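You operate a simulated robot arm through the tools that you are given. There is no shell and no other tool. Be economical: measure what you need, move in short steps, check, and stop when the job is done.

You run a simulated robot arm. Do the job below in one go: nothing can be reset, and whatever is moved stays where it is left.

TASK
Put the second card on top of the plug carton.

It is judged by the outcome, as a careful person would: the job done as asked, and still so three seconds after it is handed in. It fails if anything else is knocked over, pushed out of place, dropped, spilled or broken.

THE ROBOT
A 6-joint arm with a two-finger parallel gripper, fixed in place. Base frame: the origin is at the foot of the arm, x ahead of it, y to its left, z up; the work surface is at about z = 0. Lengths are in m, angles in rad, forces in N, time in s.
With the tool pointing down near the work surface it reaches from about 0.14 to 0.58 m from the base axis. Its first joint turns from -1.152 to 1.152 rad. Payload 2.1 kg.
Tool frame: the origin (TCP) lies between the finger pads and is the grasp point; the fingertips stand 0.03 m ahead of it; z points along the fingers, y is the line along which they close. Largest opening 0.094 m; finger width 0.028, thickness 0.01; the body of the gripper, 0.05 by 0.096 m, starts 0.055 m behind the TCP.
Orientation is told as [roll, pitch, yaw] about the base's x, y, z axes, in that order, counted from this pose: with the fingers straight down and closing along the base's y, the tool's x points along the base's -x, its y along +y and its z along -z.

THE INTERFACE
- The arm moves only by the tool play_rows. Its argument "plan" is a list of rows, each an object of numbers (a shift or turn left out is 0, a gripper value left out holds the last): "dx", "dy", "dz": the shift along the tool's x, y, z in m; "spin": the turn about the tool's z in rad. In form: [{"dx": .., "dy": .., "dz": .., "spin": ..}, ...]. A call has 1 to 8 rows; each row shifts and turns the commanded pose from where the row before left it, along the tool's axes as they then stand. "hand" is the opening in per cent of the stroke, from 0 (shut) to 100 (fully open), set as the call begins (left out, the last holds). A row lasts 0.2 s, in which the tool goes at most 0.05 m and 0.15 rad; a call with a longer step from one row to the next is refused whole, and so is a gripper value outside its range. A pose out of reach is approached as far as the arm can. The call stops where the force on the tool passes 40 N (or 10 N more than at its start, if that is more) or the arm is blocked; 0.2 s more then pass. The fingers move at their own pace (about 0.072 m/s each) and stop on an object; they squeeze with about 33 N. The grip force told is the motor's: it shows also when the fingers shut on nothing. Time passes only in rows, and 0.2 s behind the last, so rows that do not move let the fingers close. It gives the time, the measured TCP pose, the force on the tool (base axes), the opening and the grip force at its end, in the units of the frame above (readings bear some noise).
- Cameras (640 x 400 px; columns grow to the right, rows downward): "scene" is fixed at [0.0698, -0.3842, 0.4917]; the picture's right is [0.60, -0.80, 0.00], its down [-0.40, -0.31, -0.86] and it looks along [0.69, 0.52, -0.51] (base axes); focal length 301 px, centre (320, 200). "wrist" rides on the gripper at [-0.037, 0, -0.058] in the tool frame; the picture's right is [0.00, -1.00, 0.00], its down [0.97, 0.00, -0.24] and it looks along [0.24, 0.00, 0.97] (tool axes); focal length 218 px, centre (320, 200). There is no depth. A picture from a camera that has moved, and an enlarged one, comes with that camera's place and axes in the base frame and with its lens.
- snapshot(camera): a new picture of that camera. It takes no simulated time.
- enlarge(camera, box): a new picture of the part [left, top, right, bottom] of that camera's present view, enlarged. It takes no simulated time.
- sign_off(): hands the job in; it is judged then, once.

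Go step by step. Nothing tells you positions but the pictures and the camera data: compare them with the known pose of the tool, close in by small moves and look again before you grip or let go. The budget is 90 turns and 38 pictures, counting those below and the enlarged ones. Unless the task says otherwise, let go and move clear before handing in, and close with one line.

The tools are called after ">>>" by a JSON object that holds its "name" and its "arguments". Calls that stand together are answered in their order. play_rows: Moves the arm, as the interface text tells. Its arguments: {"type":"object","properties":{"plan":{"type":"array"},"hand":{"type":"number"}},"required":["plan"]} The other tools are called the same way: snapshot (camera) takes a picture; enlarge (camera, box) takes an enlarged picture of a part of a camera's view; sign_off () hands the job in.

At the start:

```text
time: 0.0
tool_pos: [0.3222, -0.0507, 0.3012]
orientation: [0.001, -0.002, 0.001]
ft_force: [0.1, -0.3, 0.6]
width: 0.0942
gripper_force: 0.0
```

scene: 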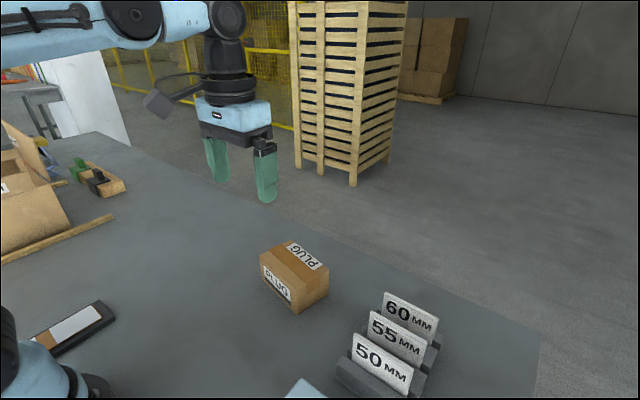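
wrist: 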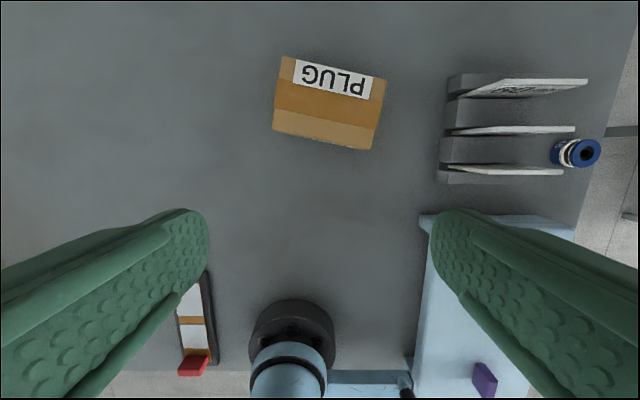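

I see three upright cards (60, 55, 50 MM) in a slotted rack at right and the PLUG carton ahead; the second card is the middle one, 55 MM, whichever end I count from. I'll look more closely before moving.

>>> {"name": "enlarge", "arguments": {"camera": "scene", "box": [240, 220, 460, 400]}}

>>> {"name": "enlarge", "arguments": {"camera": "wrist", "box": [250, 40, 630, 240]}}

```text
2.22 times, centred on (350, 310) of scene
camera zoom: at [0.0698, -0.3842, 0.4917], right [0.6, -0.8, 0.0], down [-0.4, -0.31, -0.86], along [0.69, 0.52, -0.51], focal length 669 px, centre (253, -44)
```

zoom: 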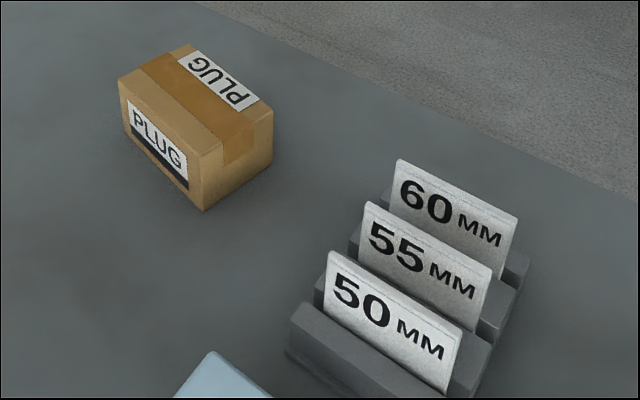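

```text
1.68 times, centred on (440, 140) of wrist
camera zoom: at [0.3607, -0.0507, 0.36], right [0.0, -1.0, 0.0], down [-0.97, 0.0, 0.24], along [-0.24, 0.0, -0.97], focal length 368 px, centre (118, 301)
```

zoom: 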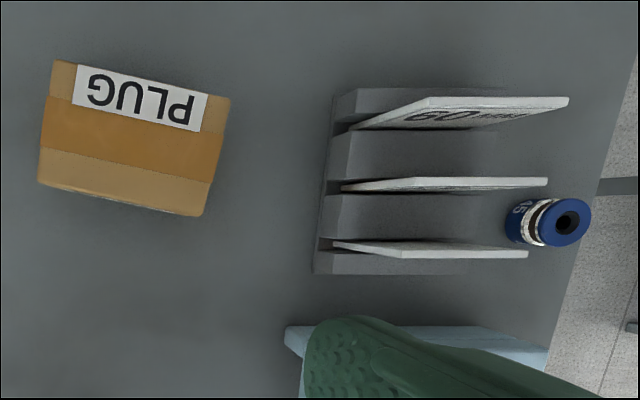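

The second card's top edge runs from about y=-0.252 to -0.346 at x≈0.381, z≈0.094, with neighbours about 5 cm either side. The carton top is at z≈0.071, centred near (0.409, -0.061) and about 0.126 x 0.082, yawed about -0.17. I'll go above the card and turn the gripper a quarter turn.

>>> {"name": "play_rows", "arguments": {"plan": [{"dx": -0.01, "dy": -0.0413}, {"dx": -0.01, "dy": -0.0413}, {"dx": -0.01, "dy": -0.0413}, {"dx": -0.01, "dy": -0.0413}, {"dx": -0.01, "dy": -0.0413}, {"dx": -0.01, "dy": -0.0413}, {"spin": 0.145}, {"spin": 0.145}], "hand": 55}}

>>> {"name": "play_rows", "arguments": {"plan": [{"spin": 0.145}, {"spin": 0.145}, {"spin": 0.145}, {"spin": 0.145}, {"spin": 0.145}, {"spin": 0.145}, {"spin": 0.145}, {"spin": 0.145}]}}

>>> {"name": "play_rows", "arguments": {"plan": [{"spin": 0.121}, {"dz": 0.04}, {"dz": 0.04}, {}]}}

>>> {"name": "snapshot", "arguments": {"camera": "wrist"}}

>>> {"name": "snapshot", "arguments": {"camera": "scene"}}

```text
time: 1.8
tool_pos: [0.3821, -0.2968, 0.3023]
orientation: [0.0, -0.003, -0.295]
ft_force: [-0.2, 0.0, -0.3]
width: 0.0517
gripper_force: 0.1
```

```text
time: 3.6
tool_pos: [0.3843, -0.2981, 0.301]
orientation: [0.0, 0.001, -1.453]
ft_force: [-0.3, 0.3, 0.0]
width: 0.0519
gripper_force: 0.1
```

```text
time: 4.6
tool_pos: [0.3827, -0.2968, 0.2199]
orientation: [0.002, 0.0, -1.572]
ft_force: [0.9, -0.6, 0.7]
width: 0.0515
gripper_force: 0.0
```

```text
33 pictures are left
camera wrist: at [0.3828, -0.3352, 0.2796], right [-1.0, 0.0, 0.0], down [0.0, 0.97, 0.24], along [0.0, 0.24, -0.97], focal length 218 px, centre (320, 200)
```

wrist: 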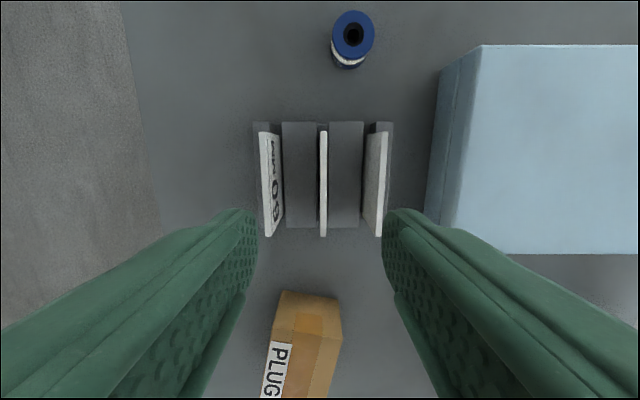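

```text
32 pictures are left
```

scene: 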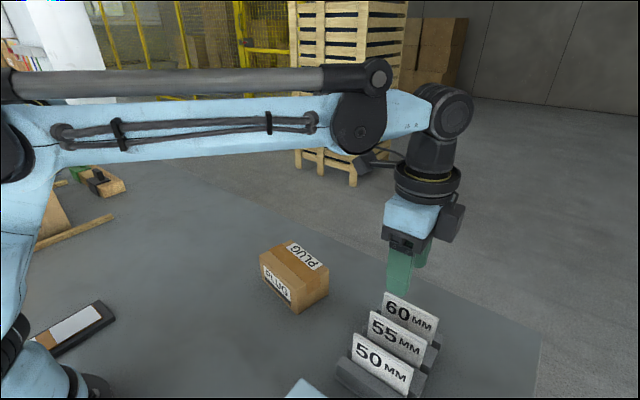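

The gripper is centred over the middle card (about 2–3 mm off in x). I'll correct that, narrow the fingers, descend to just above the card tops and check.

>>> {"name": "play_rows", "arguments": {"plan": [{"dy": -0.0025, "dz": 0.03}, {"dz": 0.03}, {"dz": 0.03}, {}], "hand": 43}}

>>> {"name": "snapshot", "arguments": {"camera": "wrist"}}

>>> {"name": "enlarge", "arguments": {"camera": "scene", "box": [310, 220, 500, 400]}}

```text
time: 5.6
tool_pos: [0.3803, -0.2986, 0.1308]
orientation: [-0.001, 0.0, -1.57]
ft_force: [0.3, 0.2, -0.5]
width: 0.0404
gripper_force: 0.0
```

```text
31 pictures are left
camera wrist: at [0.381, -0.3354, 0.1902], right [-1.0, 0.0, 0.0], down [0.0, 0.97, 0.24], along [0.0, 0.24, -0.97], focal length 218 px, centre (320, 200)
```

wrist: 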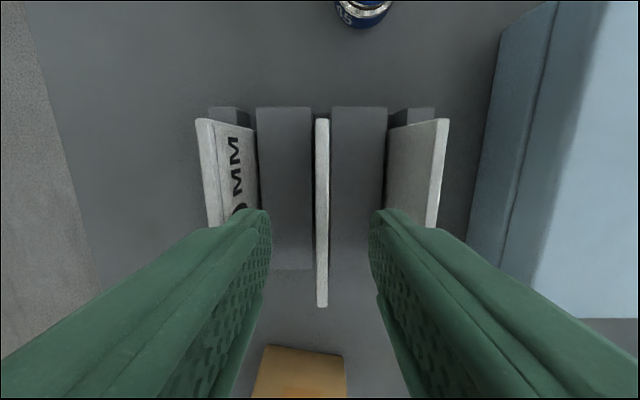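

```text
2.22 times, centred on (405, 310) of scene
camera zoom: at [0.0698, -0.3842, 0.4917], right [0.6, -0.8, 0.0], down [-0.4, -0.31, -0.86], along [0.69, 0.52, -0.51], focal length 669 px, centre (131, -44)
```

zoom: 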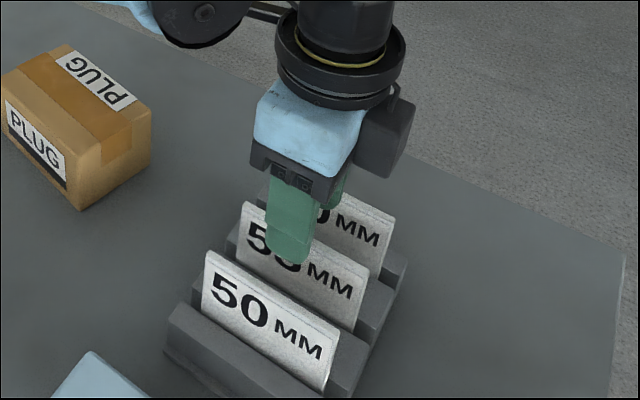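

The fingers straddle the middle card evenly with clearance to both neighbours. I'll descend to TCP z≈0.085 and close.

>>> {"name": "play_rows", "arguments": {"plan": [{"dz": 0.016, "dx": -0.002}, {"dz": 0.015}, {"dz": 0.015}, {}]}}

>>> {"name": "play_rows", "arguments": {"plan": [{}, {}, {}], "hand": 0}}

```text
time: 6.6
tool_pos: [0.3809, -0.3003, 0.0843]
orientation: [0.002, 0.001, -1.572]
ft_force: [0.5, -0.7, 1.1]
width: 0.0404
gripper_force: 0.1
```

```text
time: 7.4
tool_pos: [0.3812, -0.2988, 0.0846]
orientation: [0.002, 0.001, -1.572]
ft_force: [0.8, -0.1, -1.2]
width: 0.0089
gripper_force: 33.0
```

The card is gripped (width about 9 mm, 33 N). I'll lift it straight up and look.

>>> {"name": "play_rows", "arguments": {"plan": [{"dz": -0.015}, {"dz": -0.02}, {"dz": -0.03}, {"dz": -0.03}, {"dz": -0.03}, {}]}}

>>> {"name": "enlarge", "arguments": {"camera": "scene", "box": [240, 160, 480, 400]}}

```text
time: 8.8
tool_pos: [0.3803, -0.2996, 0.2101]
orientation: [0.003, 0.0, -1.572]
ft_force: [0.1, 0.2, -0.6]
width: 0.0092
gripper_force: 33.0
```

```text
1.67 times, centred on (360, 280) of scene
camera zoom: at [0.0698, -0.3842, 0.4917], right [0.6, -0.8, 0.0], down [-0.4, -0.31, -0.86], along [0.69, 0.52, -0.51], focal length 502 px, centre (253, 67)
```

zoom: 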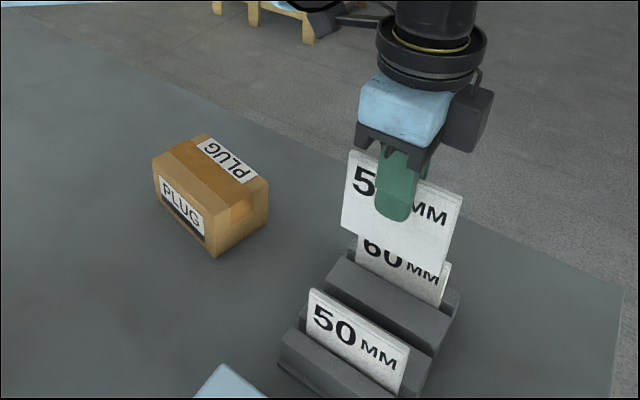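

The card is clear: its bottom edge is about 0.082 below the TCP and it is about 9 cm square. I'll carry it along +y to the carton, then turn it so it can be laid down along the carton's long axis.

>>> {"name": "play_rows", "arguments": {"plan": [{"dz": -0.01, "dx": 0.02}, {"dx": 0.04, "dy": 0.005}, {"dx": 0.04, "dy": 0.005}, {"dx": 0.04, "dy": 0.005}, {"dx": 0.04, "dy": 0.005}, {"dx": 0.039, "dy": 0.0053}, {"spin": -0.1}, {"spin": -0.13}]}}

>>> {"name": "play_rows", "arguments": {"plan": [{"spin": -0.146}, {"spin": -0.146}, {"spin": -0.146}, {"spin": -0.146}, {"spin": -0.146}, {"spin": -0.146}, {"spin": -0.146}, {"spin": -0.146}]}}

>>> {"name": "snapshot", "arguments": {"camera": "wrist"}}

>>> {"name": "enlarge", "arguments": {"camera": "scene", "box": [200, 160, 440, 400]}}

```text
time: 10.6
tool_pos: [0.4059, -0.081, 0.2188]
orientation: [0.003, -0.002, -1.34]
ft_force: [-0.3, 0.3, -0.2]
width: 0.0093
gripper_force: 33.2
```

```text
time: 12.4
tool_pos: [0.4071, -0.0813, 0.22]
orientation: [0.0, -0.001, -0.171]
ft_force: [0.8, 0.3, 1.0]
width: 0.009
gripper_force: 32.9
```

```text
28 pictures are left
camera wrist: at [0.4434, -0.088, 0.2791], right [-0.17, -0.99, 0.0], down [-0.96, 0.16, 0.24], along [-0.24, 0.04, -0.97], focal length 218 px, centre (320, 200)
```

wrist: 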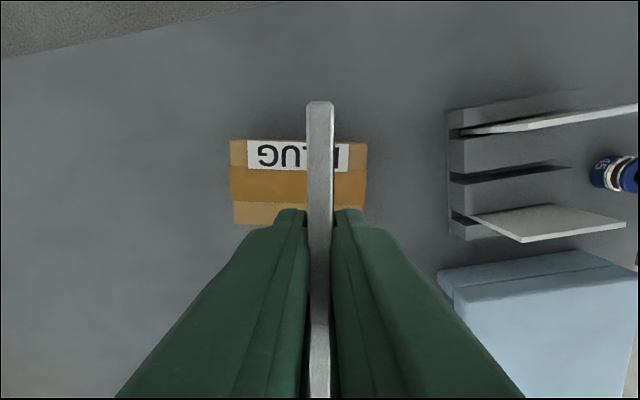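

```text
1.67 times, centred on (320, 280) of scene
camera zoom: at [0.0698, -0.3842, 0.4917], right [0.6, -0.8, 0.0], down [-0.4, -0.31, -0.86], along [0.69, 0.52, -0.51], focal length 502 px, centre (320, 67)
```

zoom: 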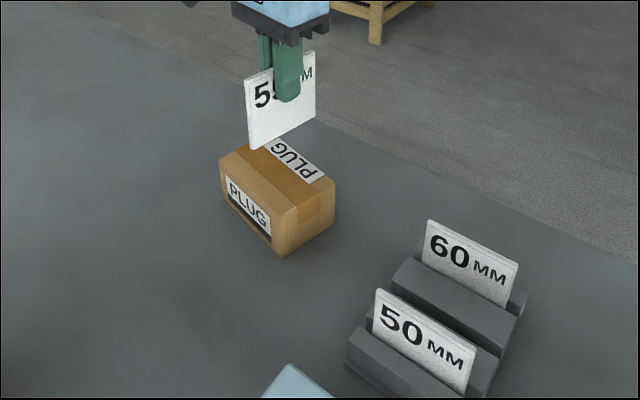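

The card is over the carton, square to it, centred across and about 2 cm to the -y side of its middle as planned. I'll lower it close to the top.

>>> {"name": "play_rows", "arguments": {"plan": [{"dz": 0.025}, {"dz": 0.02}, {"dz": 0.012}, {}]}}

>>> {"name": "enlarge", "arguments": {"camera": "scene", "box": [250, 190, 350, 320]}}

```text
time: 13.4
tool_pos: [0.4065, -0.0819, 0.1635]
orientation: [0.002, -0.002, -0.171]
ft_force: [0.8, 0.6, 0.0]
width: 0.0092
gripper_force: 33.7
```

```text
3.08 times, centred on (300, 255) of scene
camera zoom: at [0.0698, -0.3842, 0.4917], right [0.6, -0.8, 0.0], down [-0.4, -0.31, -0.86], along [0.69, 0.52, -0.51], focal length 926 px, centre (382, 31)
```

zoom: 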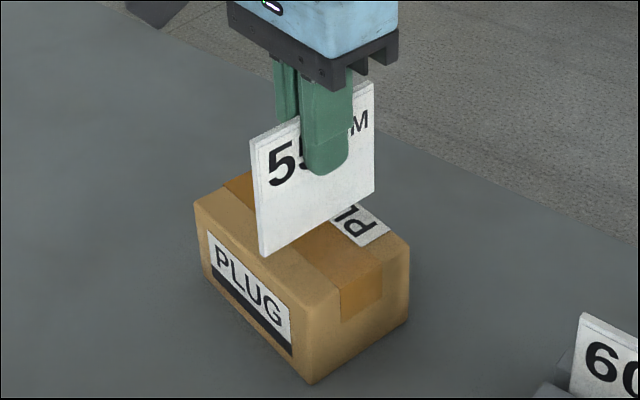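

A gap of about a centimetre is left. I'll lower in small steps until light contact.

>>> {"name": "play_rows", "arguments": {"plan": [{"dz": 0.003}, {"dz": 0.003}, {"dz": 0.002}, {}]}}

>>> {"name": "play_rows", "arguments": {"plan": [{"dz": 0.0015}, {}]}}

```text
time: 14.4
tool_pos: [0.407, -0.0799, 0.1552]
orientation: [0.001, -0.002, -0.172]
ft_force: [-0.8, -1.2, -0.5]
width: 0.009
gripper_force: 33.0
```

```text
time: 15.0
tool_pos: [0.4075, -0.0811, 0.1544]
orientation: [0.002, -0.002, -0.174]
ft_force: [0.4, 0.3, -0.4]
width: 0.0089
gripper_force: 33.1
```

Still no contact, so I'll continue in small steps.

>>> {"name": "play_rows", "arguments": {"plan": [{"dz": 0.0015}, {}]}}

>>> {"name": "enlarge", "arguments": {"camera": "scene", "box": [250, 190, 350, 320]}}

```text
time: 15.6
tool_pos: [0.406, -0.0804, 0.1526]
orientation: [0.001, -0.002, -0.173]
ft_force: [-0.3, 1.0, -0.5]
width: 0.0092
gripper_force: 33.5
```

```text
3.08 times, centred on (300, 255) of scene
camera zoom: at [0.0698, -0.3842, 0.4917], right [0.6, -0.8, 0.0], down [-0.4, -0.31, -0.86], along [0.69, 0.52, -0.51], focal length 926 px, centre (382, 31)
```

zoom: 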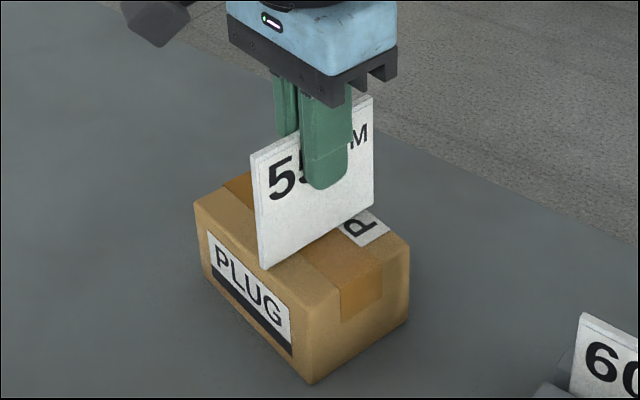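

The bottom edge looks close to touching. I'll keep stepping down.

>>> {"name": "play_rows", "arguments": {"plan": [{"dz": 0.0015}, {}]}}

>>> {"name": "play_rows", "arguments": {"plan": [{"dz": 0.0015}, {}]}}

```text
time: 16.2
tool_pos: [0.4063, -0.0816, 0.1495]
orientation: [0.0, -0.003, -0.174]
ft_force: [0.6, -0.3, 0.2]
width: 0.0091
gripper_force: 33.1
```

```text
time: 16.8
tool_pos: [0.4065, -0.0824, 0.149]
orientation: [0.0, -0.002, -0.174]
ft_force: [0.5, -0.1, 4.3]
width: 0.0092
gripper_force: 33.2
```

The vertical force has risen to 4.3 N, so the card is resting on the carton. I'll open the fingers just slightly and see whether it stands or leans.

>>> {"name": "play_rows", "arguments": {"plan": [{}, {}], "hand": 22}}

>>> {"name": "snapshot", "arguments": {"camera": "wrist"}}

>>> {"name": "enlarge", "arguments": {"camera": "scene", "box": [250, 190, 350, 320]}}

```text
time: 17.4
tool_pos: [0.4064, -0.0821, 0.15]
orientation: [0.001, -0.002, -0.172]
ft_force: [0.1, -1.0, -0.1]
width: 0.0206
gripper_force: 0.0
```

```text
24 pictures are left
camera wrist: at [0.4431, -0.0881, 0.2082], right [-0.17, -0.99, 0.0], down [-0.96, 0.17, 0.24], along [-0.24, 0.04, -0.97], focal length 218 px, centre (320, 200)
```

wrist: 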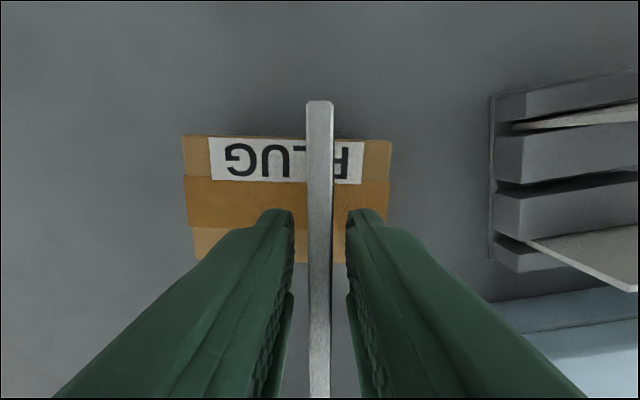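

```text
3.08 times, centred on (300, 255) of scene
camera zoom: at [0.0698, -0.3842, 0.4917], right [0.6, -0.8, 0.0], down [-0.4, -0.31, -0.86], along [0.69, 0.52, -0.51], focal length 926 px, centre (382, 31)
```

zoom: 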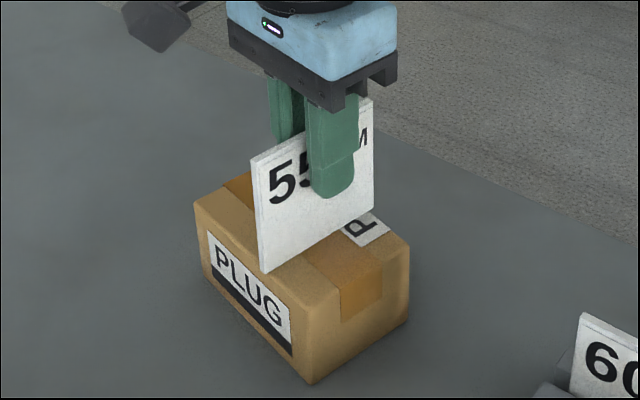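

The card stands upright on its own, free of both fingers, with its weight well inside the carton top. I'll open a little more, retreat straight up and check.

>>> {"name": "play_rows", "arguments": {"plan": [{}, {}, {"dz": -0.01}, {"dz": -0.02}, {"dz": -0.03}, {"dz": -0.04}, {"dz": -0.04}, {}], "hand": 45}}

>>> {"name": "play_rows", "arguments": {"plan": [{}, {}, {}, {}, {}, {}, {}, {}]}}

>>> {"name": "snapshot", "arguments": {"camera": "scene"}}

>>> {"name": "snapshot", "arguments": {"camera": "wrist"}}

```text
time: 19.2
tool_pos: [0.4072, -0.0797, 0.29]
orientation: [0.0, -0.004, -0.174]
ft_force: [-1.1, -0.1, 0.1]
width: 0.0426
gripper_force: 0.1
```

```text
time: 21.0
tool_pos: [0.4074, -0.0807, 0.2886]
orientation: [-0.001, -0.003, -0.173]
ft_force: [0.1, 0.2, 0.8]
width: 0.0425
gripper_force: 0.0
```

```text
22 pictures are left
```

scene: 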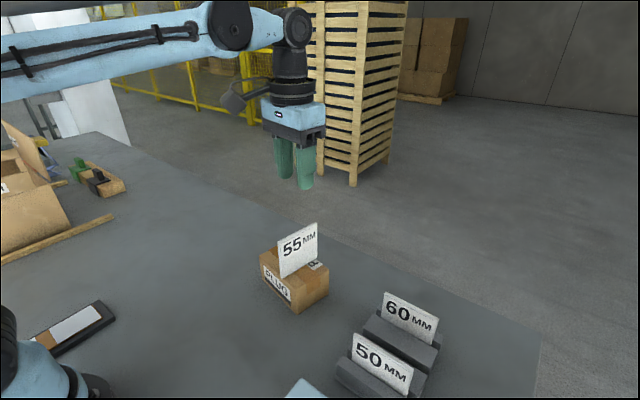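

```text
21 pictures are left
camera wrist: at [0.4436, -0.0871, 0.3479], right [-0.17, -0.99, 0.0], down [-0.96, 0.17, 0.24], along [-0.24, 0.04, -0.97], focal length 218 px, centre (320, 200)
```

wrist: 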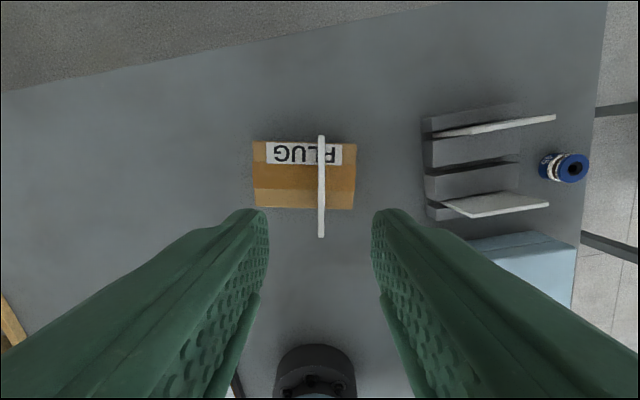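

The 55 MM card has stood still on the carton for over two seconds, the gripper is clear above it, and nothing else has moved. I'm handing it in.

>>> {"name": "sign_off", "arguments": {}}

```text
The job is handed in.
```

The second card (55 MM) is on top of the plug carton, standing upright on its edge rather than lying flat. It held steady for over two seconds after release, the gripper is clear of it, and nothing else was disturbed.
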